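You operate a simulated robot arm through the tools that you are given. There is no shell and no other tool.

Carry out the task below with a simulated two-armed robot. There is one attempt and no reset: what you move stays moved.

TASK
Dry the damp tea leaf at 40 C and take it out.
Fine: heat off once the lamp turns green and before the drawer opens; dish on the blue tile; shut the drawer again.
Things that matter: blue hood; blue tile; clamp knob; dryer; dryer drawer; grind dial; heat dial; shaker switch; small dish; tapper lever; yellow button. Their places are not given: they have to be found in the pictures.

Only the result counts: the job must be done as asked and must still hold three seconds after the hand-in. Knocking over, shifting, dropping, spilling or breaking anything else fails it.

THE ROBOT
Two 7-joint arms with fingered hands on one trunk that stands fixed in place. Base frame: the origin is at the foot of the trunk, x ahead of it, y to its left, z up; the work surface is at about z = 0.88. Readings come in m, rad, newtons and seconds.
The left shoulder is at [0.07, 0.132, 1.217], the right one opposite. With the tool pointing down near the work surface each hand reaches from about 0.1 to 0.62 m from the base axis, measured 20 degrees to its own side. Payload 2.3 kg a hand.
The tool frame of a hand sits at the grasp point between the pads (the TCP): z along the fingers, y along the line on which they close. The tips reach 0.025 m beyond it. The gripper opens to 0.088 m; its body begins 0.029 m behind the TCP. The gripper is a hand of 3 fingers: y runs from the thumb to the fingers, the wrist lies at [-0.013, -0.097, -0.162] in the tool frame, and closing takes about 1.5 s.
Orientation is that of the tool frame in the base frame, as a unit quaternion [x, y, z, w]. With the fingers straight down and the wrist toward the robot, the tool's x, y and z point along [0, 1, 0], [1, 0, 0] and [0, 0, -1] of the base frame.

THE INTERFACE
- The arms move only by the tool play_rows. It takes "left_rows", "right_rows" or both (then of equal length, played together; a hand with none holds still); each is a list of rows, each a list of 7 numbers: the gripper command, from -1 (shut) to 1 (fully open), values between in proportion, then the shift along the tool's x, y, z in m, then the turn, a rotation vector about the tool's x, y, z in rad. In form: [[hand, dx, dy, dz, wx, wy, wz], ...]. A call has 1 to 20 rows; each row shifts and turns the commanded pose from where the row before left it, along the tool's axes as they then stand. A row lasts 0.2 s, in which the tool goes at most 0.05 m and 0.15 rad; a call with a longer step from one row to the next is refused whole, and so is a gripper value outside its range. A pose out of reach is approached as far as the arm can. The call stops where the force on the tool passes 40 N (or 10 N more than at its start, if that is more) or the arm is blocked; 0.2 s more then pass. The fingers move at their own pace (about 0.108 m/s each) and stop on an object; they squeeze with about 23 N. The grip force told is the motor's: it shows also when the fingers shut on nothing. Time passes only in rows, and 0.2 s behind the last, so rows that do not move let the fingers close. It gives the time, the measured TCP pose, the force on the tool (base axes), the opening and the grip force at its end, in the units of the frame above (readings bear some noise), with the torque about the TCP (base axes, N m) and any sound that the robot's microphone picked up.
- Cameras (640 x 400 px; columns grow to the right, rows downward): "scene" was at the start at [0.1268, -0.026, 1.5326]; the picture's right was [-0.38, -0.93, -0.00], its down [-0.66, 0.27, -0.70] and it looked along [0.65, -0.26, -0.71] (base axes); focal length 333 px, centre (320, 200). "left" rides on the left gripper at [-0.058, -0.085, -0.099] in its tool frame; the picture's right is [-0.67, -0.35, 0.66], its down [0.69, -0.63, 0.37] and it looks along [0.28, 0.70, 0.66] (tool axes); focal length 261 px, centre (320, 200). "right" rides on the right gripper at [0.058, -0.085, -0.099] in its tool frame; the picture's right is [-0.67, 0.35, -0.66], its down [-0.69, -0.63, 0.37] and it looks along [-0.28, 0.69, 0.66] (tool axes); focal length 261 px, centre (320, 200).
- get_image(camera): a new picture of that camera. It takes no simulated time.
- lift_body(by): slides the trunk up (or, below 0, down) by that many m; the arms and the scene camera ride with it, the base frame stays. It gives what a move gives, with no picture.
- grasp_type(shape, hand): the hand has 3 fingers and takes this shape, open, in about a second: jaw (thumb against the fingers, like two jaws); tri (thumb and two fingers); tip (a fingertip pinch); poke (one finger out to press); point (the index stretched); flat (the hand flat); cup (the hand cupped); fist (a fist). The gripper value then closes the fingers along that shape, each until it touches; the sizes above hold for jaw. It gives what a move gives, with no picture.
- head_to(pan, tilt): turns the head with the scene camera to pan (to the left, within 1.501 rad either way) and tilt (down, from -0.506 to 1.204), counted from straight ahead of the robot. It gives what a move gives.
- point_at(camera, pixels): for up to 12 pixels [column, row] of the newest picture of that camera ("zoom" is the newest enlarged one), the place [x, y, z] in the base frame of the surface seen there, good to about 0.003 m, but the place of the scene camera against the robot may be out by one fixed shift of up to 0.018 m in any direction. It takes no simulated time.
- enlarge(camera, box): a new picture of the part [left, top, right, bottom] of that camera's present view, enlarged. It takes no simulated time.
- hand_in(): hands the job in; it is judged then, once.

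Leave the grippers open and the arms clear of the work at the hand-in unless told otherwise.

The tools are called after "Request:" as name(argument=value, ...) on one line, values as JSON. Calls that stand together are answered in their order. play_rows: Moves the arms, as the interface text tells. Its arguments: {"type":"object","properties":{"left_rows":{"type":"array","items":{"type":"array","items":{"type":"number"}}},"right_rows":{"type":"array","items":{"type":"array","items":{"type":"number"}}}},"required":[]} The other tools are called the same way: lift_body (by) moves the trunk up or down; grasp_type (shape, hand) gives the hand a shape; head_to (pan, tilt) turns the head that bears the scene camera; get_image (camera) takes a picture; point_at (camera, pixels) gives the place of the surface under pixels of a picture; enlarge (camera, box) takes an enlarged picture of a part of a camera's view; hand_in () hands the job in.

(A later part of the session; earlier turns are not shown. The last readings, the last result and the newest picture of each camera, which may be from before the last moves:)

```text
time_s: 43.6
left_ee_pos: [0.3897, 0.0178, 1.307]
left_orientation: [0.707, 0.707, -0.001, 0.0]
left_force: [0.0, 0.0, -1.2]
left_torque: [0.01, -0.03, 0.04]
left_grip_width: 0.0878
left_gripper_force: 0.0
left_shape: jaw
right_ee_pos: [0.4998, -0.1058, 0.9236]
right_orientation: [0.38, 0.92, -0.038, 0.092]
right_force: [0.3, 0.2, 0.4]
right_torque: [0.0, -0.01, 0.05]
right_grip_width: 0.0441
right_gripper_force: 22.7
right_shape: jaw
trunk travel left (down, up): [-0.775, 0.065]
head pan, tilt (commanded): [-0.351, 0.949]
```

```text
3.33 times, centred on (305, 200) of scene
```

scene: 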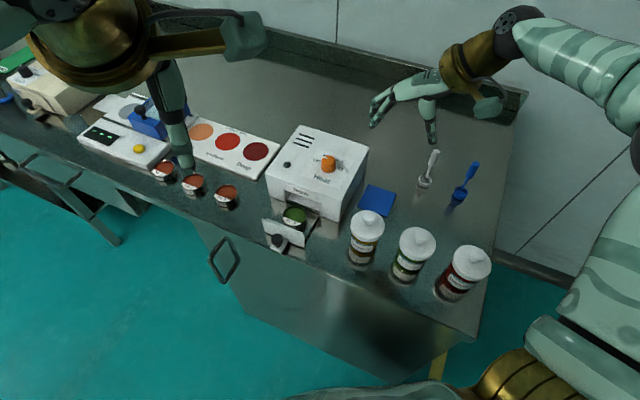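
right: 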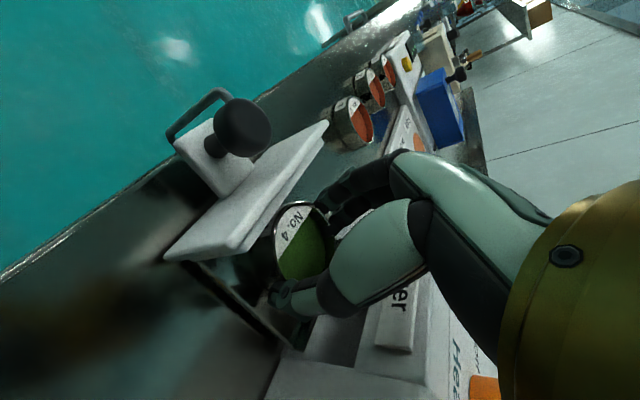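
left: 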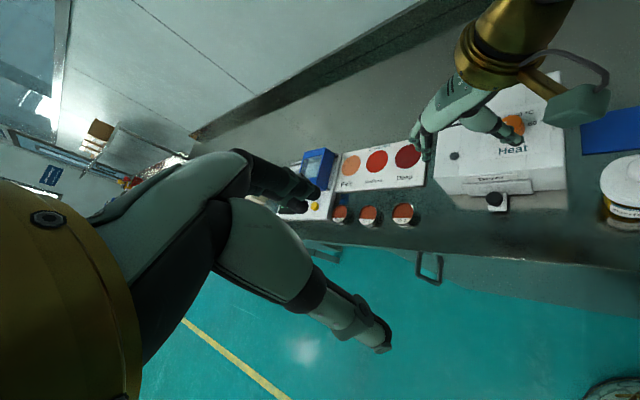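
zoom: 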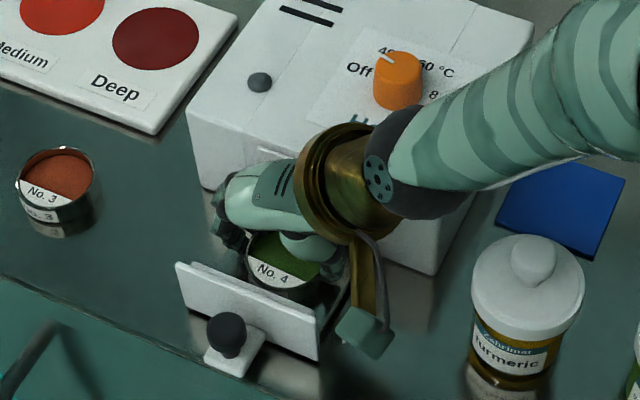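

The dish is held at 22.7 N and width 0.044. I'll lift it slowly straight up 40 mm and check that it stays level.

Request:
play_rows(right_rows=[[-1, -0.001, 0, -0.0049, 0, 0, 0], [-1, -0.001, 0, -0.0049, 0, 0, 0], [-1, -0.002, 0, -0.0098, 0, 0, 0], [-1, -0.002, 0, -0.0098, 0, 0, 0], [-1, -0.002, 0, -0.0098, 0, 0, 0], [-1, 0, 0, 0, 0, 0, 0]])

Request:
get_image(camera="right")

Request:
enlarge(camera="left", box=[420, 120, 580, 240])

Request:
enlarge(camera="scene", box=[240, 140, 370, 260])

```text
time_s: 45.0
left_ee_pos: [0.391, 0.016, 1.3065]
left_orientation: [0.707, 0.707, -0.001, 0.0]
left_force: [-0.2, -0.4, -0.2]
left_torque: [0.02, 0.03, 0.01]
left_grip_width: 0.0876
left_gripper_force: 0.2
left_shape: jaw
right_ee_pos: [0.5005, -0.1069, 0.9625]
right_orientation: [0.38, 0.92, -0.038, 0.091]
right_force: [0.0, -0.1, -0.6]
right_torque: [0.05, 0.01, -0.01]
right_grip_width: 0.0439
right_gripper_force: 22.5
right_shape: jaw
trunk travel left (down, up): [-0.775, 0.065]
head pan, tilt (commanded): [-0.351, 0.949]
```

```text
taken
```

right: 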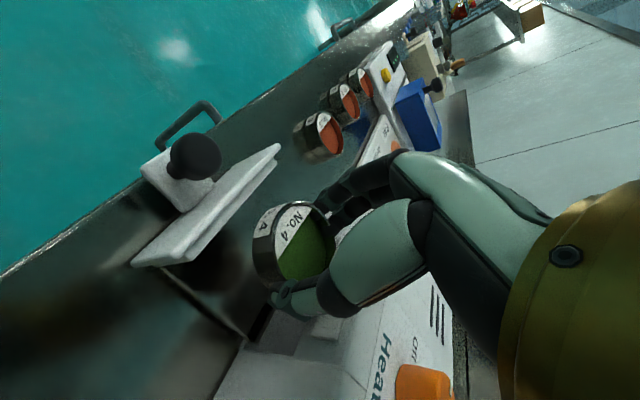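

```text
3.33 times, centred on (500, 180) of left
```

zoom: 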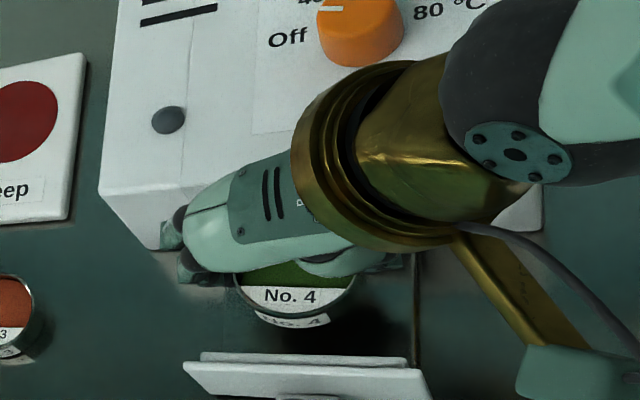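

```text
3.33 times, centred on (305, 200) of scene
```

zoom: 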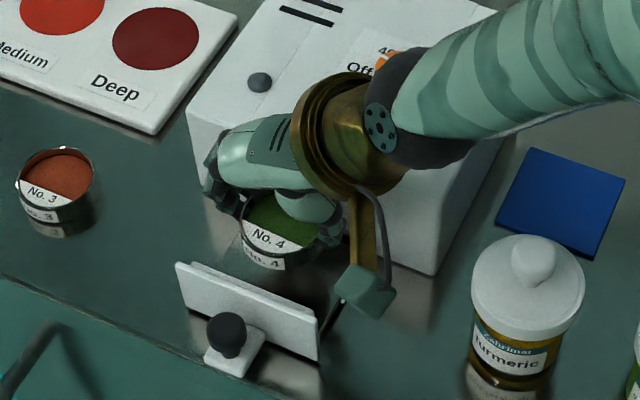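

The dish came up level and secure. I'll raise to about z 1.07 to clear the dryer and dial, then carry it over toward the tile.

Request:
play_rows(right_rows=[[-1, -0.0055, 0, -0.027, 0, 0, 0], [-1, -0.0055, 0, -0.027, 0, 0, 0], [-1, -0.0055, 0, -0.027, 0, 0, 0], [-1, -0.0055, 0, -0.027, 0, 0, 0], [-1, -0.022, -0.0245, 0.00445, 0, 0, 0], [-1, -0.022, -0.0245, 0.00445, 0, 0, 0], [-1, -0.022, -0.0245, 0.00445, 0, 0, 0], [-1, -0.022, -0.0245, 0.00445, 0, 0, 0], [-1, -0.022, -0.0245, 0.00445, 0, 0, 0], [-1, -0.022, -0.0245, 0.00445, 0, 0, 0], [-1, 0, 0, 0, 0, 0, 0]])

Request:
get_image(camera="right")

Request:
get_image(camera="scene")

```text
time_s: 47.4
left_ee_pos: [0.3917, 0.017, 1.3066]
left_orientation: [0.707, 0.708, -0.001, -0.001]
left_force: [0.4, -0.2, 0.0]
left_torque: [0.01, 0.03, 0.01]
left_grip_width: 0.0878
left_gripper_force: 0.0
left_shape: jaw
right_ee_pos: [0.4923, -0.3044, 1.0723]
right_orientation: [0.379, 0.92, -0.038, 0.092]
right_force: [-0.6, -0.3, -1.4]
right_torque: [-0.04, 0.0, 0.0]
right_grip_width: 0.0439
right_gripper_force: 22.8
right_shape: jaw
trunk travel left (down, up): [-0.775, 0.065]
head pan, tilt (commanded): [-0.351, 0.949]
```

```text
taken
```

right: 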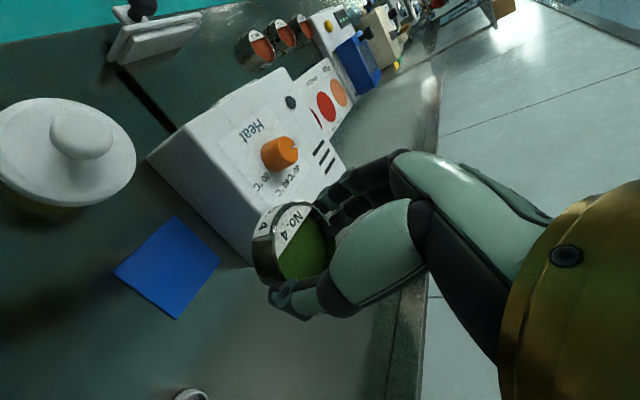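

```text
taken
```

scene: 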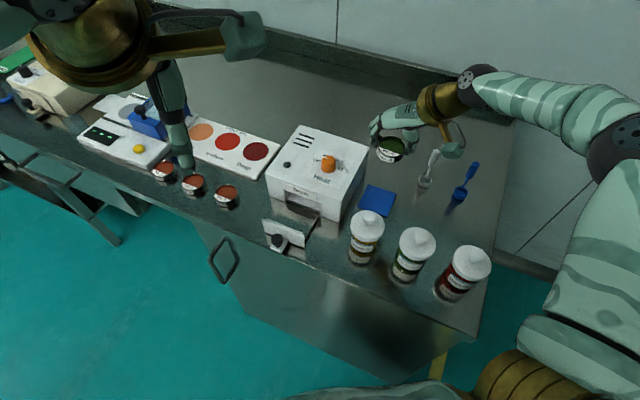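

The dish is above the tile area. The tile is visible in the right view with corners around (175,218), (221,260), (178,320) and (114,270). I'll measure it.

Request:
point_at(camera="right", pixels=[[176, 220], [218, 260], [177, 316], [118, 270], [170, 268], [85, 135], [190, 395], [240, 270]])

Request:
enlarge(camera="scene", box=[340, 100, 500, 230])

```text
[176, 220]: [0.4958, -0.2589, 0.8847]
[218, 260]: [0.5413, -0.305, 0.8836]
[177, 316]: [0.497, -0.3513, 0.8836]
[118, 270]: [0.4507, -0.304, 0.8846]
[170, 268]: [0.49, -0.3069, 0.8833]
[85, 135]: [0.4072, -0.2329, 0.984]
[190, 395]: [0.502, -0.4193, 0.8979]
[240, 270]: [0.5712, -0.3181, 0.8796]
```

```text
3.08 times, centred on (420, 165) of scene
```

zoom: 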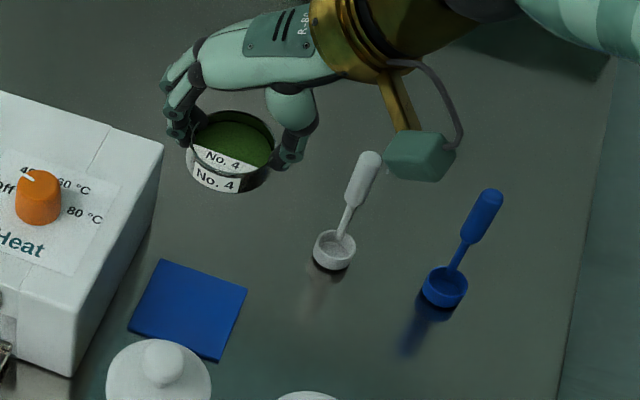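

The tile centre is (0.496, -0.305) with its top at 0.884. I'll measure the white scoop's handle height, since it is near where the hand and wrist would be.

Request:
point_at(camera="zoom", pixels=[[369, 157], [360, 185], [346, 220], [335, 245], [492, 197], [445, 285], [420, 160], [163, 362], [285, 155], [225, 160]])

```text
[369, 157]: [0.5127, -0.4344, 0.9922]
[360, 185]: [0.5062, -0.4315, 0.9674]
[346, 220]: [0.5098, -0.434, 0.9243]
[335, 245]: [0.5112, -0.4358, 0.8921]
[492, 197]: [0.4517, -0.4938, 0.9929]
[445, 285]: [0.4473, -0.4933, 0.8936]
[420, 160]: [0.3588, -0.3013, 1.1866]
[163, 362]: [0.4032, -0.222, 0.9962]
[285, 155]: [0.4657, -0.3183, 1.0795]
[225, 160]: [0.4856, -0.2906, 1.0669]
```

The white scoop's handle is upright at about (0.511, -0.441), reaching z ≈ 0.983. A hand yaw of about -65° keeps the wrist clear of both the scoop and the jars, and leaves about 1 cm between the fingers and the dryer side. I'll rotate 20° more about the vertical.

Request:
play_rows(right_rows=[[-1, 0, 0, 0, -0.0231, 0, -0.114], [-1, 0, 0, 0, -0.0231, 0, -0.114], [-1, 0, 0, 0, -0.0231, 0, -0.114], [-1, 0, 0, 0, 0, 0, 0]])

Request:
get_image(camera="right")

Request:
enlarge(camera="scene", box=[330, 100, 490, 230])

```text
time_s: 48.4
left_ee_pos: [0.3912, 0.0162, 1.307]
left_orientation: [0.708, 0.707, 0.0, -0.001]
left_force: [-0.5, 0.4, -0.4]
left_torque: [0.02, -0.01, 0.0]
left_grip_width: 0.0878
left_gripper_force: 0.1
left_shape: jaw
right_ee_pos: [0.4912, -0.3057, 1.0716]
right_orientation: [0.215, 0.972, -0.022, 0.098]
right_force: [0.3, 1.7, -0.1]
right_torque: [-0.01, 0.0, -0.02]
right_grip_width: 0.0437
right_gripper_force: 23.0
right_shape: jaw
trunk travel left (down, up): [-0.775, 0.065]
head pan, tilt (commanded): [-0.351, 0.949]
```

```text
taken
```

right: 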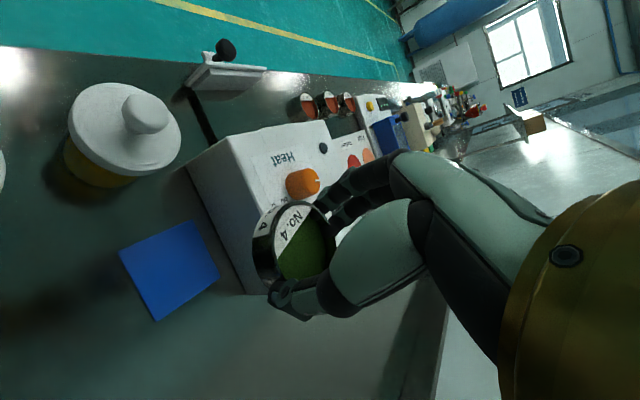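

```text
3.08 times, centred on (410, 165) of scene
```

zoom: 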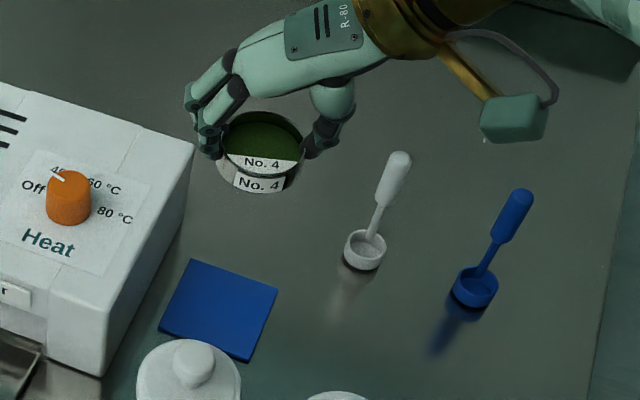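

I'll measure the dish rim in the hand (scene zoom and right camera) to know its centre relative to the TCP.

Request:
point_at(camera="zoom", pixels=[[224, 145], [300, 150], [262, 117], [258, 170], [262, 140], [240, 162], [290, 165], [255, 188]])

Request:
point_at(camera="right", pixels=[[272, 260], [305, 203], [305, 250], [280, 220], [276, 275], [170, 268], [320, 215]])

```text
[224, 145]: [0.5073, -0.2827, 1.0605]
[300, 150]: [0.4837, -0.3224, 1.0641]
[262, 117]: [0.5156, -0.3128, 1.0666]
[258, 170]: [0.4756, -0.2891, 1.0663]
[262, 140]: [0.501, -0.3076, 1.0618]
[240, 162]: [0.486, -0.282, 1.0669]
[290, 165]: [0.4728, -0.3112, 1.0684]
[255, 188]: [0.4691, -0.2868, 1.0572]
```

```text
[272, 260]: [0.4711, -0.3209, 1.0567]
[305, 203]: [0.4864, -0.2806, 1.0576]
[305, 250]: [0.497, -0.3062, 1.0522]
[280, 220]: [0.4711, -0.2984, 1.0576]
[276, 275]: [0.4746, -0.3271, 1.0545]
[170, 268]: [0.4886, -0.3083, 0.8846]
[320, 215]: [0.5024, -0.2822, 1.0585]
```

The dish centre is at (0.494, -0.307) and the tile centre is (0.496, -0.305), so the dish is well over it. I'll lower 0.13 straight down and check.

Request:
play_rows(right_rows=[[-1, 0.0052, 0, 0.0255, 0, 0, 0], [-1, 0.0052, 0, 0.0255, 0, 0, 0], [-1, 0.0052, 0, 0.0255, 0, 0, 0], [-1, 0.0052, 0, 0.0255, 0, 0, 0], [-1, 0.0052, 0, 0.0255, 0, 0, 0], [-1, 0, 0, 0, 0, 0, 0]])

Request:
get_image(camera="right")

Request:
enlarge(camera="scene", box=[320, 130, 480, 260])

Request:
enlarge(camera="left", box=[520, 60, 640, 220])

```text
time_s: 49.8
left_ee_pos: [0.3917, 0.0174, 1.306]
left_orientation: [0.707, 0.708, -0.001, 0.0]
left_force: [0.3, 0.3, -0.3]
left_torque: [-0.01, 0.01, 0.0]
left_grip_width: 0.0878
left_gripper_force: 0.1
left_shape: jaw
right_ee_pos: [0.4909, -0.3056, 0.9427]
right_orientation: [0.215, 0.972, -0.021, 0.098]
right_force: [0.5, -0.1, 0.5]
right_torque: [0.02, 0.02, -0.03]
right_grip_width: 0.0437
right_gripper_force: 23.1
right_shape: jaw
trunk travel left (down, up): [-0.775, 0.065]
head pan, tilt (commanded): [-0.351, 0.949]
```

```text
taken
```

right: 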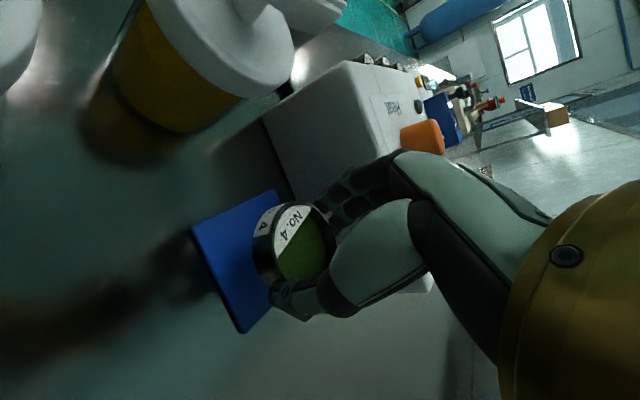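

```text
3.08 times, centred on (400, 195) of scene
```

zoom: 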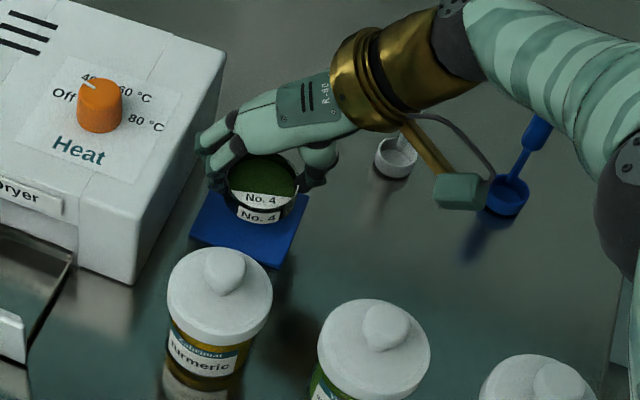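

```text
2.50 times, centred on (580, 140) of left
```

zoom: 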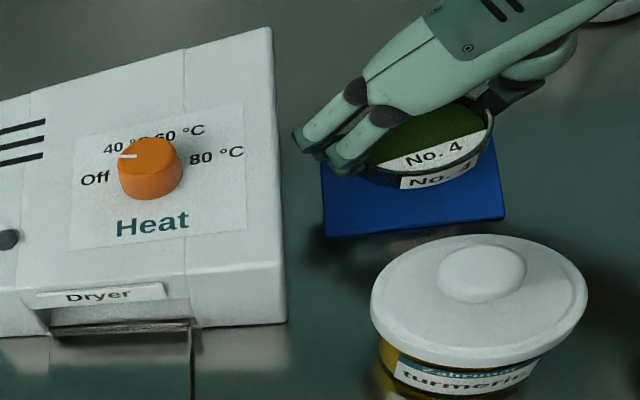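

The dish is about 30 mm above the tile and well aligned. Before lowering more, I'll check the forearm's height over the blue scoop handle (zoom (540,125)).

Request:
point_at(camera="zoom", pixels=[[540, 60], [555, 95], [575, 120], [538, 125], [600, 150], [465, 190], [430, 80], [500, 60], [460, 40]])

Request:
get_image(camera="scene")

```text
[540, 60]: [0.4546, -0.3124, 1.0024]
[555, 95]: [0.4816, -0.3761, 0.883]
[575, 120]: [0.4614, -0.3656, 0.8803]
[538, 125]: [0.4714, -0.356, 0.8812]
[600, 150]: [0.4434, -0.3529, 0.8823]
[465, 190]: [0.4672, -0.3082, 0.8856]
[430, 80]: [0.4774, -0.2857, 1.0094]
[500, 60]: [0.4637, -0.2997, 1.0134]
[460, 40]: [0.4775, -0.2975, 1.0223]
```

```text
taken
```

scene: 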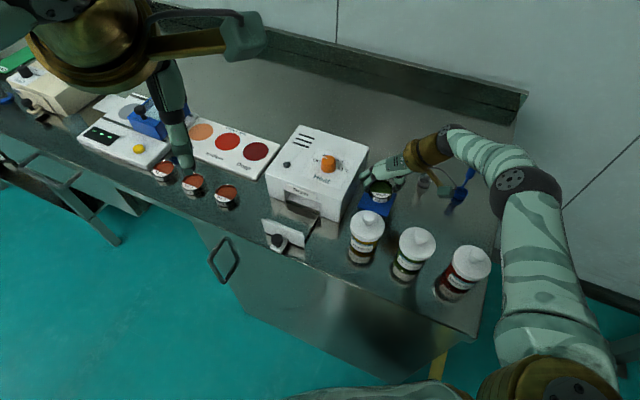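

That measurement used the newest zoom, which was the left one. I'll query the scene picture instead for the forearm (490,155), elbow (525,185), wrist (440,150), blue handle top (470,172) and camera box (446,190).

Request:
point_at(camera="scene", pixels=[[490, 155], [505, 170], [525, 185], [440, 150], [470, 172], [446, 190], [457, 140], [480, 165], [493, 178]])

Request:
enlarge(camera="scene", box=[390, 110, 550, 230])

```text
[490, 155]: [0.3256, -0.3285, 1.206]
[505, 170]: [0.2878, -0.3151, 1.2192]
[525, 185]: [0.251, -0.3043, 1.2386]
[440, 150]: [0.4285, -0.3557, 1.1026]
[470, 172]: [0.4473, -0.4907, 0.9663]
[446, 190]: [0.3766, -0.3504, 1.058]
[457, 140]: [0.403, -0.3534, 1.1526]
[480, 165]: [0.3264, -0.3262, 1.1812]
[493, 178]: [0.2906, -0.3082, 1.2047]
```

```text
3.33 times, centred on (470, 170) of scene
```

zoom: 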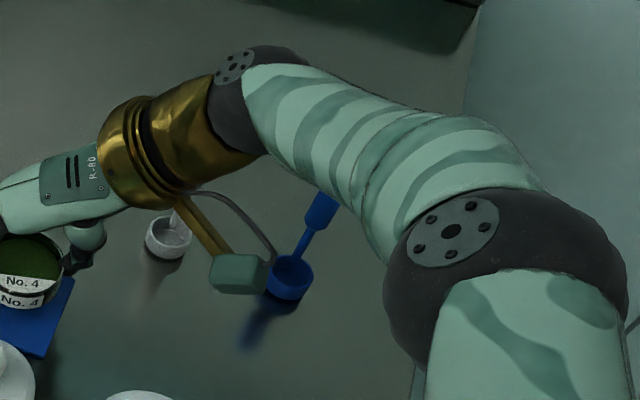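

The forearm is high (z ≈ 1.2) and clear of the scoops, and the camera box stays clear of the jars. I'll lower 22 mm more, then finish with small steps watching the force.

Request:
play_rows(right_rows=[[-1, 0.0015, 0, 0.0072, 0, 0, 0], [-1, 0.0015, 0, 0.0072, 0, 0, 0], [-1, 0.0015, 0, 0.0072, 0, 0, 0], [-1, 0, 0, 0, 0, 0, 0]])

Request:
enlarge(camera="left", box=[540, 80, 640, 180])

Request:
enlarge(camera="scene", box=[340, 150, 440, 230])

```text
time_s: 50.8
left_ee_pos: [0.3924, 0.0156, 1.3079]
left_orientation: [0.708, 0.706, -0.001, 0.0]
left_force: [-0.1, -0.3, -0.6]
left_torque: [0.01, 0.0, 0.02]
left_grip_width: 0.0876
left_gripper_force: 0.0
left_shape: jaw
right_ee_pos: [0.4921, -0.3056, 0.9195]
right_orientation: [0.214, 0.972, -0.021, 0.097]
right_force: [-0.4, 0.4, -0.6]
right_torque: [0.01, 0.02, -0.02]
right_grip_width: 0.0437
right_gripper_force: 23.1
right_shape: jaw
trunk travel left (down, up): [-0.775, 0.065]
head pan, tilt (commanded): [-0.351, 0.949]
```

```text
4.00 times, centred on (590, 130) of left
```

zoom: 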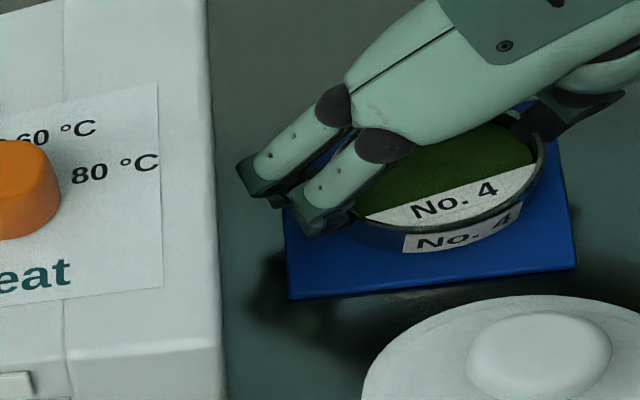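

```text
5.00 times, centred on (390, 190) of scene
```

zoom: 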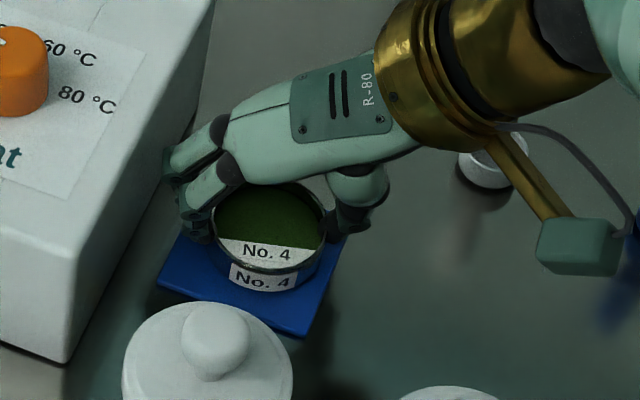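

Aligned, with the dish a few mm above the tile. I'll lower 4 mm in 1 mm steps, watching the force.

Request:
play_rows(right_rows=[[-1, 0.0002, 0, 0.001, 0, 0, 0], [-1, 0.0002, 0, 0.001, 0, 0, 0], [-1, 0.0002, 0, 0.001, 0, 0, 0], [-1, 0.0002, 0, 0.001, 0, 0, 0], [-1, 0, 0, 0, 0, 0, 0]])

```text
time_s: 52.0
left_ee_pos: [0.3905, 0.0167, 1.3074]
left_orientation: [0.707, 0.707, 0.0, -0.001]
left_force: [0.0, 1.2, 0.6]
left_torque: [0.02, -0.01, 0.01]
left_grip_width: 0.0876
left_gripper_force: 0.0
left_shape: jaw
right_ee_pos: [0.4931, -0.3048, 0.9156]
right_orientation: [0.215, 0.971, -0.022, 0.097]
right_force: [0.4, -0.3, 0.5]
right_torque: [-0.01, 0.02, 0.03]
right_grip_width: 0.0435
right_gripper_force: 23.2
right_shape: jaw
trunk travel left (down, up): [-0.775, 0.065]
head pan, tilt (commanded): [-0.351, 0.949]
```

No contact yet at z 0.9156. I'll take four more 1 mm steps.

Request:
play_rows(right_rows=[[-1, 0.0002, 0, 0.001, 0, 0, 0], [-1, 0.0002, 0, 0.001, 0, 0, 0], [-1, 0, 0, 0, 0, 0, 0]])

```text
time_s: 52.8
left_ee_pos: [0.3901, 0.0168, 1.3064]
left_orientation: [0.707, 0.707, 0.0, 0.001]
left_force: [1.3, 0.4, -0.6]
left_torque: [0.01, 0.01, -0.03]
left_grip_width: 0.0875
left_gripper_force: 0.1
left_shape: jaw
right_ee_pos: [0.4916, -0.3049, 0.9148]
right_orientation: [0.215, 0.971, -0.022, 0.098]
right_force: [1.3, -0.8, 4.9]
right_torque: [0.03, -0.04, -0.02]
right_grip_width: 0.0435
right_gripper_force: 23.0
right_shape: jaw
trunk travel left (down, up): [-0.775, 0.065]
head pan, tilt (commanded): [-0.351, 0.949]
```

Contact at +4.9 N, so the dish stands on the tile. I'll open only partially (to about 0.06) to stay clear of the dryer side, then check.

Request:
play_rows(right_rows=[[0.15, 0, 0, 0, 0, 0, 0], [0.35, 0, 0, 0, 0, 0, 0], [0.35, 0, 0, 0, 0, 0, 0], [0.35, 0, 0, 0, 0, 0, 0]])

Request:
enlarge(camera="left", box=[540, 80, 640, 180])

Request:
enlarge(camera="scene", box=[340, 150, 440, 230])

Request:
get_image(camera="right")

```text
time_s: 53.8
left_ee_pos: [0.391, 0.0161, 1.3066]
left_orientation: [0.707, 0.708, -0.001, 0.0]
left_force: [0.4, -0.2, 1.2]
left_torque: [-0.01, 0.0, -0.01]
left_grip_width: 0.0876
left_gripper_force: 0.0
left_shape: jaw
right_ee_pos: [0.4924, -0.3059, 0.914]
right_orientation: [0.214, 0.972, -0.021, 0.098]
right_force: [-0.2, -0.4, -0.3]
right_torque: [0.03, 0.0, 0.01]
right_grip_width: 0.0591
right_gripper_force: 0.1
right_shape: jaw
trunk travel left (down, up): [-0.775, 0.065]
head pan, tilt (commanded): [-0.351, 0.949]
```

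```text
4.00 times, centred on (590, 130) of left
```

zoom: 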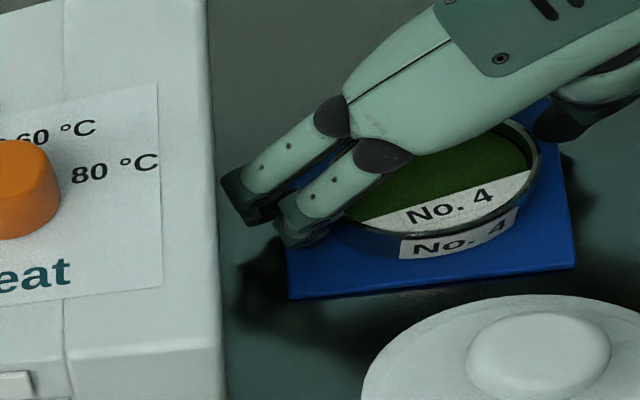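

```text
5.00 times, centred on (390, 190) of scene
```

zoom: 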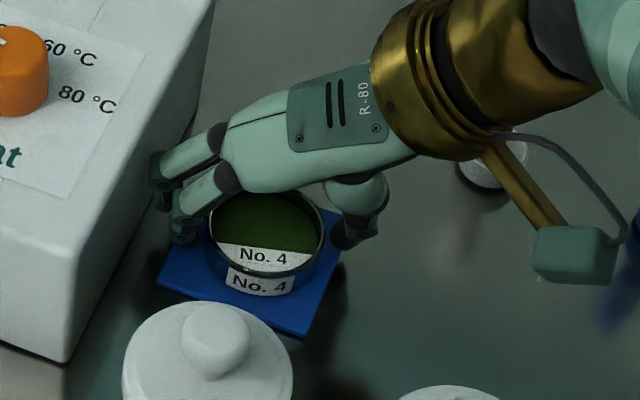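

```text
taken
```

right: 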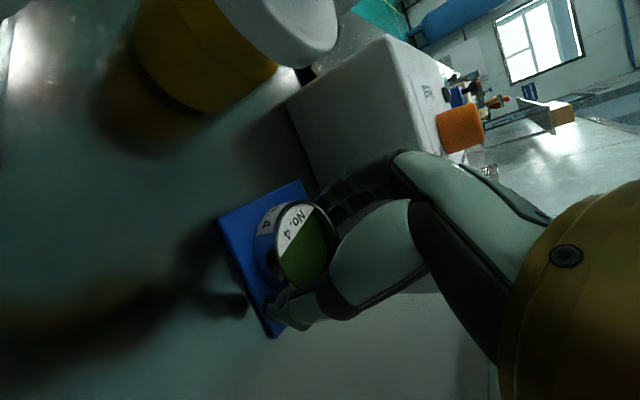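

The dish stands on the tile and the fingers are clear with zero force. I'll rise straight up slowly, then faster.

Request:
play_rows(right_rows=[[0.35, -0.001, 0, -0.0049, 0, 0, 0], [0.35, -0.002, 0, -0.0098, 0, 0, 0], [0.35, -0.003, 0, -0.0147, 0, 0, 0], [0.35, -0.006, 0, -0.0294, 0, 0, 0], [0.35, -0.006, 0, -0.0294, 0, 0, 0], [0.35, -0.006, 0, -0.0294, 0, 0, 0], [0.35, -0.006, 0, -0.0294, 0, 0, 0], [0.35, 0, 0, 0, 0, 0, 0]])

Request:
enlarge(camera="left", box=[520, 60, 640, 180])

Request:
get_image(camera="scene")

```text
time_s: 55.6
left_ee_pos: [0.3922, 0.0171, 1.3062]
left_orientation: [0.707, 0.707, 0.0, -0.001]
left_force: [-0.1, 0.8, 0.6]
left_torque: [-0.02, 0.02, 0.03]
left_grip_width: 0.0877
left_gripper_force: 0.1
left_shape: jaw
right_ee_pos: [0.4916, -0.3058, 1.0647]
right_orientation: [0.216, 0.971, -0.022, 0.097]
right_force: [0.6, 0.4, 0.7]
right_torque: [0.0, -0.02, 0.02]
right_grip_width: 0.0587
right_gripper_force: 0.1
right_shape: jaw
trunk travel left (down, up): [-0.775, 0.065]
head pan, tilt (commanded): [-0.351, 0.949]
```

```text
3.33 times, centred on (580, 120) of left
```

zoom: 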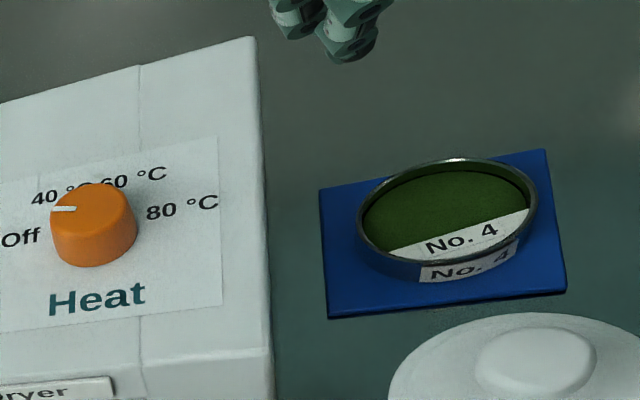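

```text
taken
```

scene: 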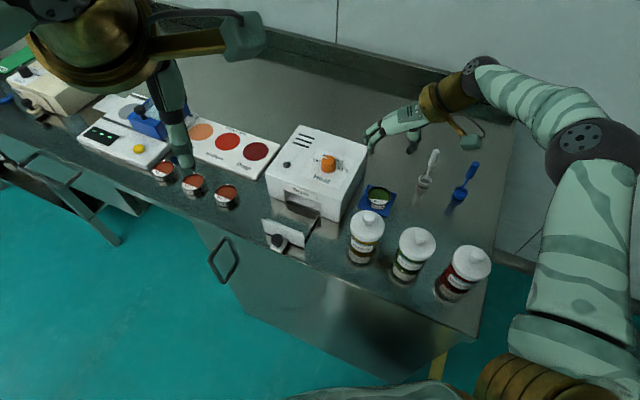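

The dish sits squarely on the blue tile. Now I'll shut the drawer by going back to the pose above the open knob, (0.4413, -0.0464, 1.07) with yaw -45° and tilt, with the hand fully open.

Request:
play_rows(right_rows=[[0.35, 0, 0, 0, 0.0231, 0, 0.114], [0.35, 0, 0, 0, 0.0231, 0, 0.114], [0.35, 0, 0, 0, 0.0231, 0, 0.114], [1, 0.0305, 0.0211, -0.0069, 0, 0, 0], [1, 0.0305, 0.0211, -0.0069, 0, 0, 0], [1, 0.0305, 0.0211, -0.0069, 0, 0, 0], [1, 0.0305, 0.0211, -0.0069, 0, 0, 0], [1, 0.0305, 0.0211, -0.0069, 0, 0, 0], [1, 0.0305, 0.0211, -0.0069, 0, 0, 0], [1, 0.0305, 0.0211, -0.0069, 0, 0, 0], [1, 0, 0, 0, 0, 0, 0]])

Request:
get_image(camera="right")

Request:
get_image(camera="scene")

```text
time_s: 58.0
left_ee_pos: [0.3909, 0.0157, 1.3071]
left_orientation: [0.707, 0.707, -0.001, 0.0]
left_force: [-0.4, -0.1, -0.2]
left_torque: [0.03, 0.02, -0.01]
left_grip_width: 0.0875
left_gripper_force: 0.1
left_shape: jaw
right_ee_pos: [0.4406, -0.0436, 1.0693]
right_orientation: [0.381, 0.919, -0.036, 0.092]
right_force: [-0.8, 0.1, 0.1]
right_torque: [0.03, 0.02, 0.0]
right_grip_width: 0.0873
right_gripper_force: 0.1
right_shape: jaw
trunk travel left (down, up): [-0.775, 0.065]
head pan, tilt (commanded): [-0.351, 0.949]
```

```text
taken
```

right: 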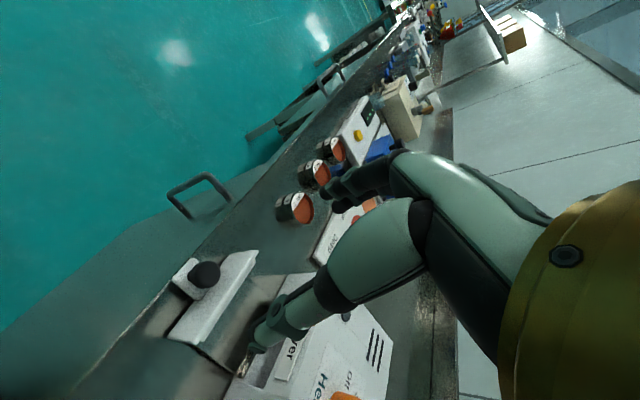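

```text
taken
```

scene: 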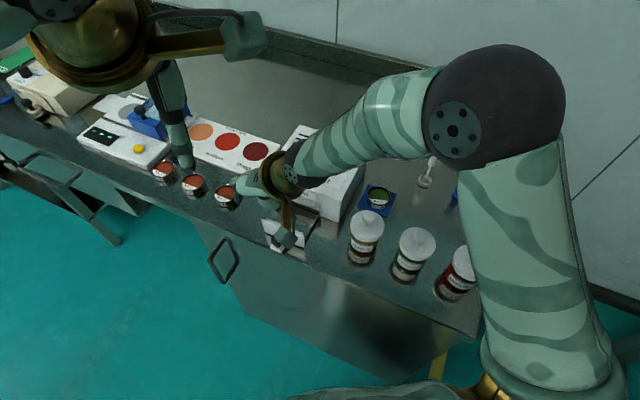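

The view matches the earlier release pose, with the knob at (204,275). I'll descend 0.14 to the knob.

Request:
play_rows(right_rows=[[1, 0.006, -0.001, 0.0294, 0, 0, 0], [1, 0.006, 0, 0.0294, 0, 0, 0], [1, 0.006, 0, 0.0294, 0, 0, 0], [1, 0.004, 0, 0.0196, 0, 0, 0], [1, 0.003, 0, 0.0147, 0, 0, 0], [1, 0.003, 0, 0.0147, 0, 0, 0], [1, 0, 0, 0, 0, 0, 0]])

Request:
get_image(camera="right")

```text
time_s: 59.6
left_ee_pos: [0.3915, 0.0164, 1.3071]
left_orientation: [0.707, 0.707, 0.0, -0.001]
left_force: [-0.5, -0.2, -0.3]
left_torque: [0.03, -0.03, -0.02]
left_grip_width: 0.0877
left_gripper_force: 0.1
left_shape: jaw
right_ee_pos: [0.4412, -0.047, 0.9286]
right_orientation: [0.38, 0.92, -0.038, 0.092]
right_force: [-0.1, 0.3, -0.4]
right_torque: [0.0, -0.01, 0.0]
right_grip_width: 0.0878
right_gripper_force: 0.1
right_shape: jaw
trunk travel left (down, up): [-0.775, 0.065]
head pan, tilt (commanded): [-0.351, 0.949]
```

```text
taken
```

right: 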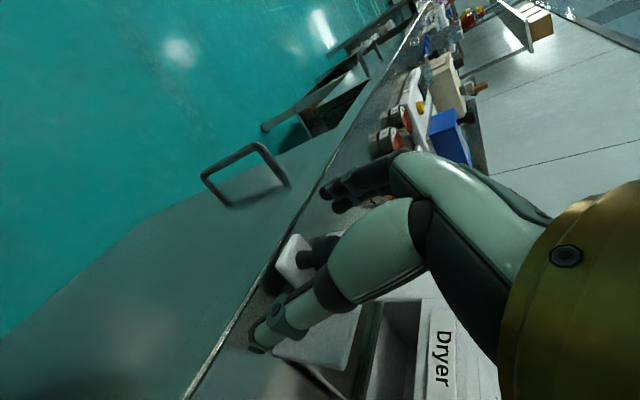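

The fingers straddle the knob at (322,250) with no contact. I'll close on it.

Request:
play_rows(right_rows=[[-1, 0, 0, 0, 0, 0, 0], [-1, 0, 0, 0, 0, 0, 0], [-1, 0, 0, 0, 0, 0, 0], [-1, 0, 0, 0, 0, 0, 0], [-1, 0, 0, 0, 0, 0, 0], [-1, 0, 0, 0, 0, 0, 0], [-1, 0, 0, 0, 0, 0, 0]])

Request:
get_image(camera="right")

```text
time_s: 61.2
left_ee_pos: [0.3912, 0.0151, 1.3069]
left_orientation: [0.708, 0.707, 0.0, 0.0]
left_force: [0.6, 0.3, -0.3]
left_torque: [-0.02, 0.03, 0.01]
left_grip_width: 0.0874
left_gripper_force: 0.0
left_shape: jaw
right_ee_pos: [0.4406, -0.0491, 0.9292]
right_orientation: [0.38, 0.92, -0.038, 0.091]
right_force: [-4.1, -2.5, -7.5]
right_torque: [0.06, 0.02, -0.04]
right_grip_width: 0.0004
right_gripper_force: 23.7
right_shape: jaw
trunk travel left (down, up): [-0.775, 0.065]
head pan, tilt (commanded): [-0.351, 0.949]
```

```text
taken
```

right: 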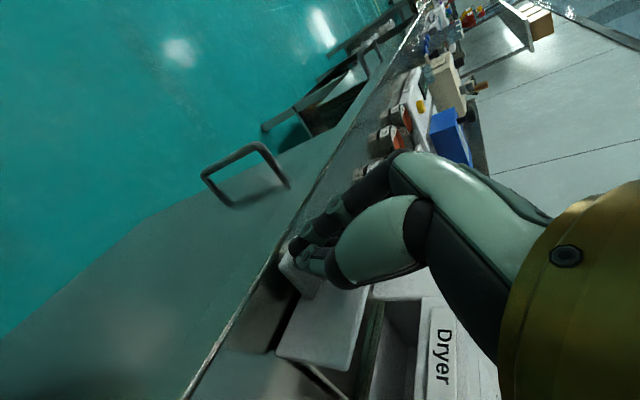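

The fingers closed fully, so they have probably come together just in front of the thin neck. That still works for pushing inward. I'll push 20 mm toward the dryer and see whether the drawer follows.

Request:
play_rows(right_rows=[[-1, -0.0049, 0, 0.001, 0, 0, 0], [-1, -0.0049, 0, 0.001, 0, 0, 0], [-1, -0.0049, 0, 0.001, 0, 0, 0], [-1, -0.0049, 0, 0.001, 0, 0, 0], [-1, 0, 0, 0, 0, 0, 0]])

Request:
get_image(camera="right")

Request:
enlarge(camera="left", box=[420, 120, 580, 240])

Request:
enlarge(camera="scene", box=[230, 150, 360, 270])

```text
time_s: 62.4
left_ee_pos: [0.3917, 0.0146, 1.3068]
left_orientation: [0.707, 0.707, 0.0, 0.001]
left_force: [-0.2, -0.2, 0.0]
left_torque: [0.02, -0.01, 0.03]
left_grip_width: 0.0874
left_gripper_force: 0.1
left_shape: jaw
right_ee_pos: [0.455, -0.0624, 0.928]
right_orientation: [0.38, 0.92, -0.038, 0.092]
right_force: [-3.4, -3.1, -8.6]
right_torque: [0.1, 0.0, -0.03]
right_grip_width: 0.0
right_gripper_force: 23.3
right_shape: jaw
trunk travel left (down, up): [-0.775, 0.065]
head pan, tilt (commanded): [-0.351, 0.949]
```

```text
taken
```

right: 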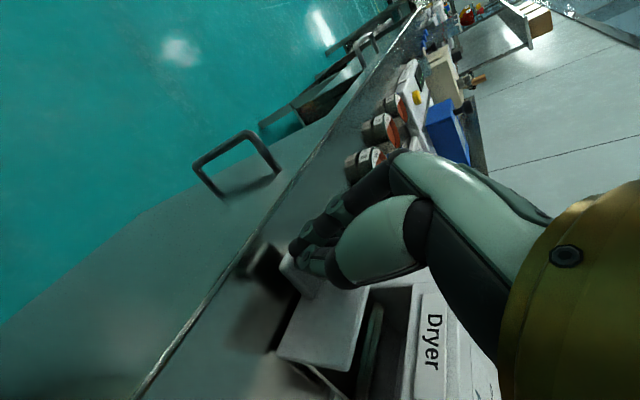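

```text
3.33 times, centred on (500, 180) of left
```

zoom: 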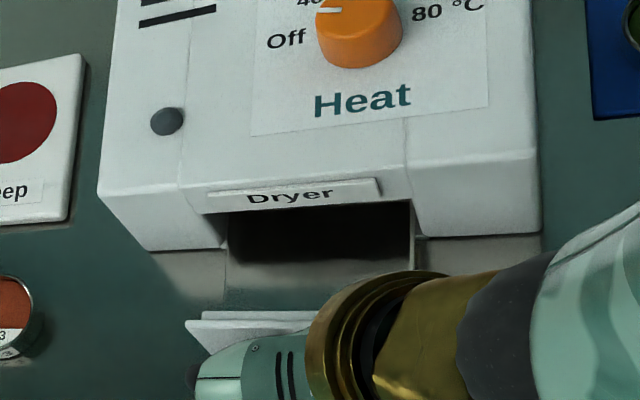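

```text
3.33 times, centred on (295, 210) of scene
```

zoom: 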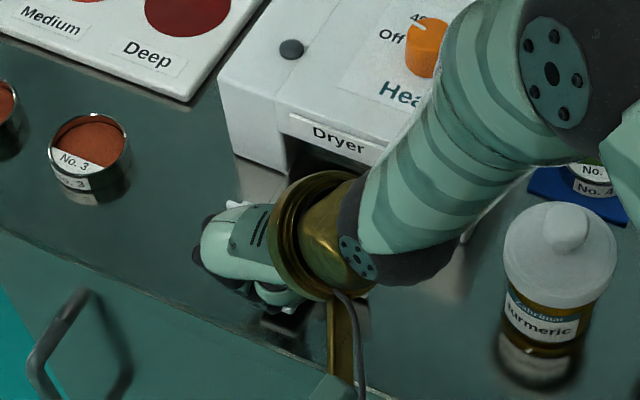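

The drawer moves with the hand. I'll push another 50 mm.

Request:
play_rows(right_rows=[[-1, -0.0098, 0, 0.002, 0, 0, 0], [-1, -0.0098, 0, 0.002, 0, 0, 0], [-1, -0.0098, 0, 0.002, 0, 0, 0], [-1, -0.0098, 0, 0.002, 0, 0, 0], [-1, -0.0098, 0, 0.002, 0, 0, 0], [-1, 0, 0, 0, 0, 0, 0]])

Request:
enlarge(camera="left", box=[420, 120, 580, 240])

Request:
get_image(camera="right")

```text
time_s: 63.8
left_ee_pos: [0.3933, 0.0144, 1.3061]
left_orientation: [0.708, 0.707, 0.001, -0.002]
left_force: [-0.1, 0.7, -0.4]
left_torque: [0.01, 0.01, -0.05]
left_grip_width: 0.0877
left_gripper_force: 0.1
left_shape: jaw
right_ee_pos: [0.4913, -0.0976, 0.9285]
right_orientation: [0.381, 0.919, -0.037, 0.091]
right_force: [-3.1, -3.8, -11.4]
right_torque: [0.08, 0.03, -0.02]
right_grip_width: 0.0
right_gripper_force: 23.6
right_shape: jaw
trunk travel left (down, up): [-0.775, 0.065]
head pan, tilt (commanded): [-0.351, 0.949]
```

```text
3.33 times, centred on (500, 180) of left
```

zoom: 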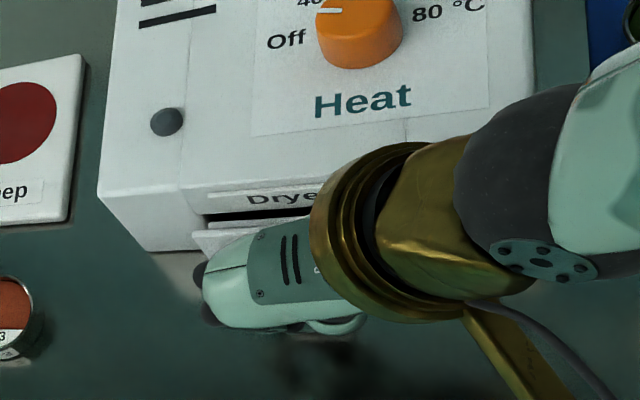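

```text
taken
```

right: 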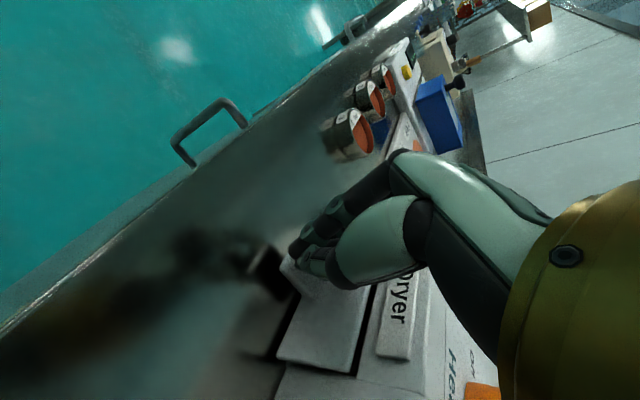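

About 18 mm is left. I'll push 14 mm in small steps, then finish in 2 mm steps while watching the force.

Request:
play_rows(right_rows=[[-1, -0.0034, 0, 0.0007, 0, 0, 0], [-1, -0.0034, 0, 0.0007, 0, 0, 0], [-1, -0.0034, 0, 0.0007, 0, 0, 0], [-1, -0.0034, 0, 0.0007, 0, 0, 0], [-1, 0, 0, 0, 0, 0, 0]])

Request:
enlarge(camera="left", box=[420, 120, 580, 240])

Request:
enlarge(camera="right", box=[240, 220, 440, 380])

```text
time_s: 65.0
left_ee_pos: [0.3887, 0.0179, 1.3083]
left_orientation: [0.707, 0.708, -0.001, 0.0]
left_force: [-0.7, 0.1, -0.6]
left_torque: [-0.01, -0.01, 0.03]
left_grip_width: 0.0874
left_gripper_force: 0.0
left_shape: jaw
right_ee_pos: [0.499, -0.1055, 0.928]
right_orientation: [0.381, 0.919, -0.038, 0.092]
right_force: [-11.0, 4.0, -13.4]
right_torque: [0.15, 0.14, 0.01]
right_grip_width: 0.0001
right_gripper_force: 22.9
right_shape: jaw
trunk travel left (down, up): [-0.775, 0.065]
head pan, tilt (commanded): [-0.351, 0.949]
```

```text
3.33 times, centred on (500, 180) of left
```

zoom: 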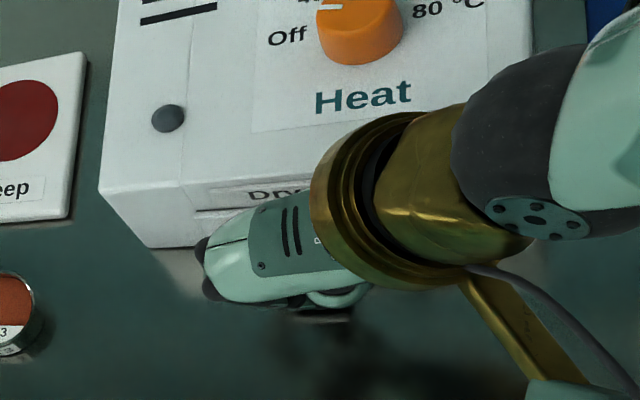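

```text
2.50 times, centred on (340, 300) of right
```

zoom: 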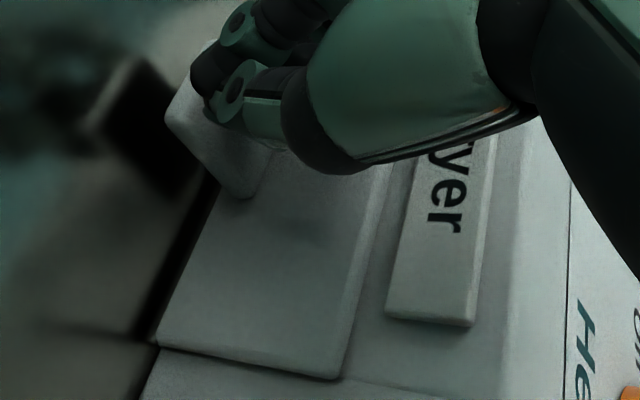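

The force along the push direction rose to about 10 N and the motion stalled about 3 mm short of the command. The panel looks flush, so the drawer is at its stop. I'll open the hand and rise.

Request:
play_rows(right_rows=[[1, 0, 0, 0, 0, 0, 0], [1, 0, 0, 0, 0, 0, 0], [1, 0, 0, 0, 0, 0, 0], [1, 0, 0, 0, 0, 0, 0], [1, 0, 0, 0, 0, 0, 0], [1, 0, 0, 0, 0, 0, 0]])

Request:
get_image(camera="right")

```text
time_s: 66.4
left_ee_pos: [0.3911, 0.0166, 1.3072]
left_orientation: [0.707, 0.707, -0.001, 0.0]
left_force: [0.1, 0.1, -0.2]
left_torque: [0.02, 0.02, 0.0]
left_grip_width: 0.0874
left_gripper_force: 0.1
left_shape: jaw
right_ee_pos: [0.5002, -0.1067, 0.929]
right_orientation: [0.38, 0.919, -0.038, 0.093]
right_force: [0.3, 0.2, 0.0]
right_torque: [0.02, -0.02, 0.03]
right_grip_width: 0.0875
right_gripper_force: 0.2
right_shape: jaw
trunk travel left (down, up): [-0.775, 0.065]
head pan, tilt (commanded): [-0.351, 0.949]
```

```text
taken
```

right: 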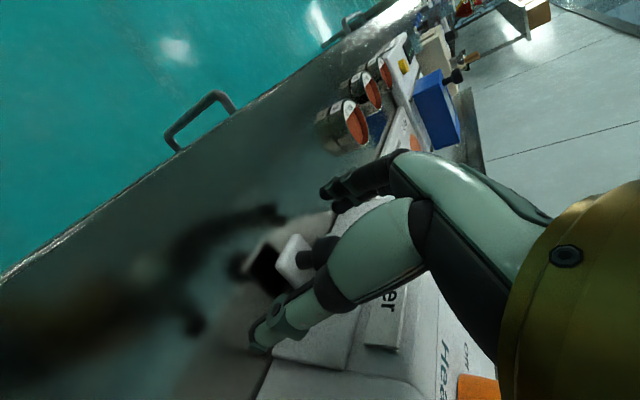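

The hand is open and forces are near zero. I'll rise straight up 0.14 m and check the drawer.

Request:
play_rows(right_rows=[[1, -0.004, 0, -0.0196, 0, 0, 0], [1, -0.008, 0, -0.0392, 0, 0, 0], [1, -0.008, 0, -0.0392, 0, 0, 0], [1, -0.008, 0, -0.0392, 0, 0, 0], [1, 0, 0, 0, 0, 0, 0]])

Request:
enlarge(camera="right", box=[140, 220, 300, 360])

Request:
get_image(camera="scene")

```text
time_s: 67.6
left_ee_pos: [0.3914, 0.0169, 1.3071]
left_orientation: [0.707, 0.707, -0.001, 0.0]
left_force: [0.6, -0.7, 0.3]
left_torque: [-0.03, 0.02, 0.03]
left_grip_width: 0.0875
left_gripper_force: 0.1
left_shape: jaw
right_ee_pos: [0.5019, -0.1057, 1.0702]
right_orientation: [0.379, 0.92, -0.038, 0.092]
right_force: [-0.7, 0.5, 0.0]
right_torque: [0.0, 0.02, 0.01]
right_grip_width: 0.0875
right_gripper_force: 0.1
right_shape: jaw
trunk travel left (down, up): [-0.775, 0.065]
head pan, tilt (commanded): [-0.351, 0.949]
```

```text
2.86 times, centred on (220, 290) of right
```

zoom: 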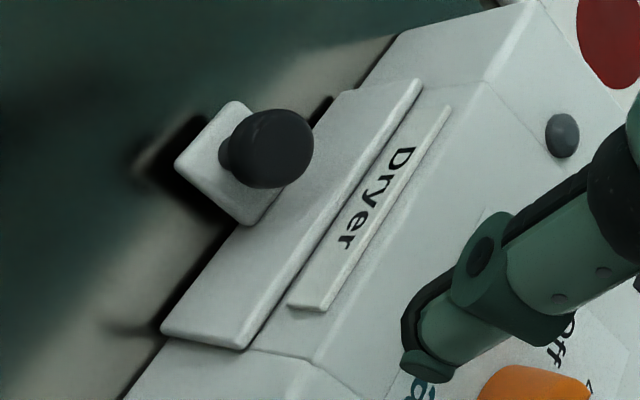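

```text
taken
```

scene: 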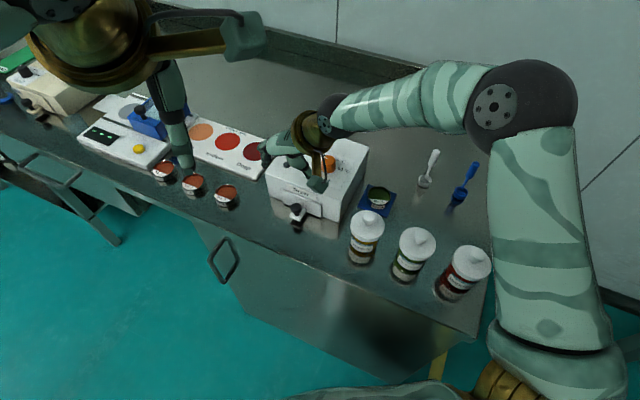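

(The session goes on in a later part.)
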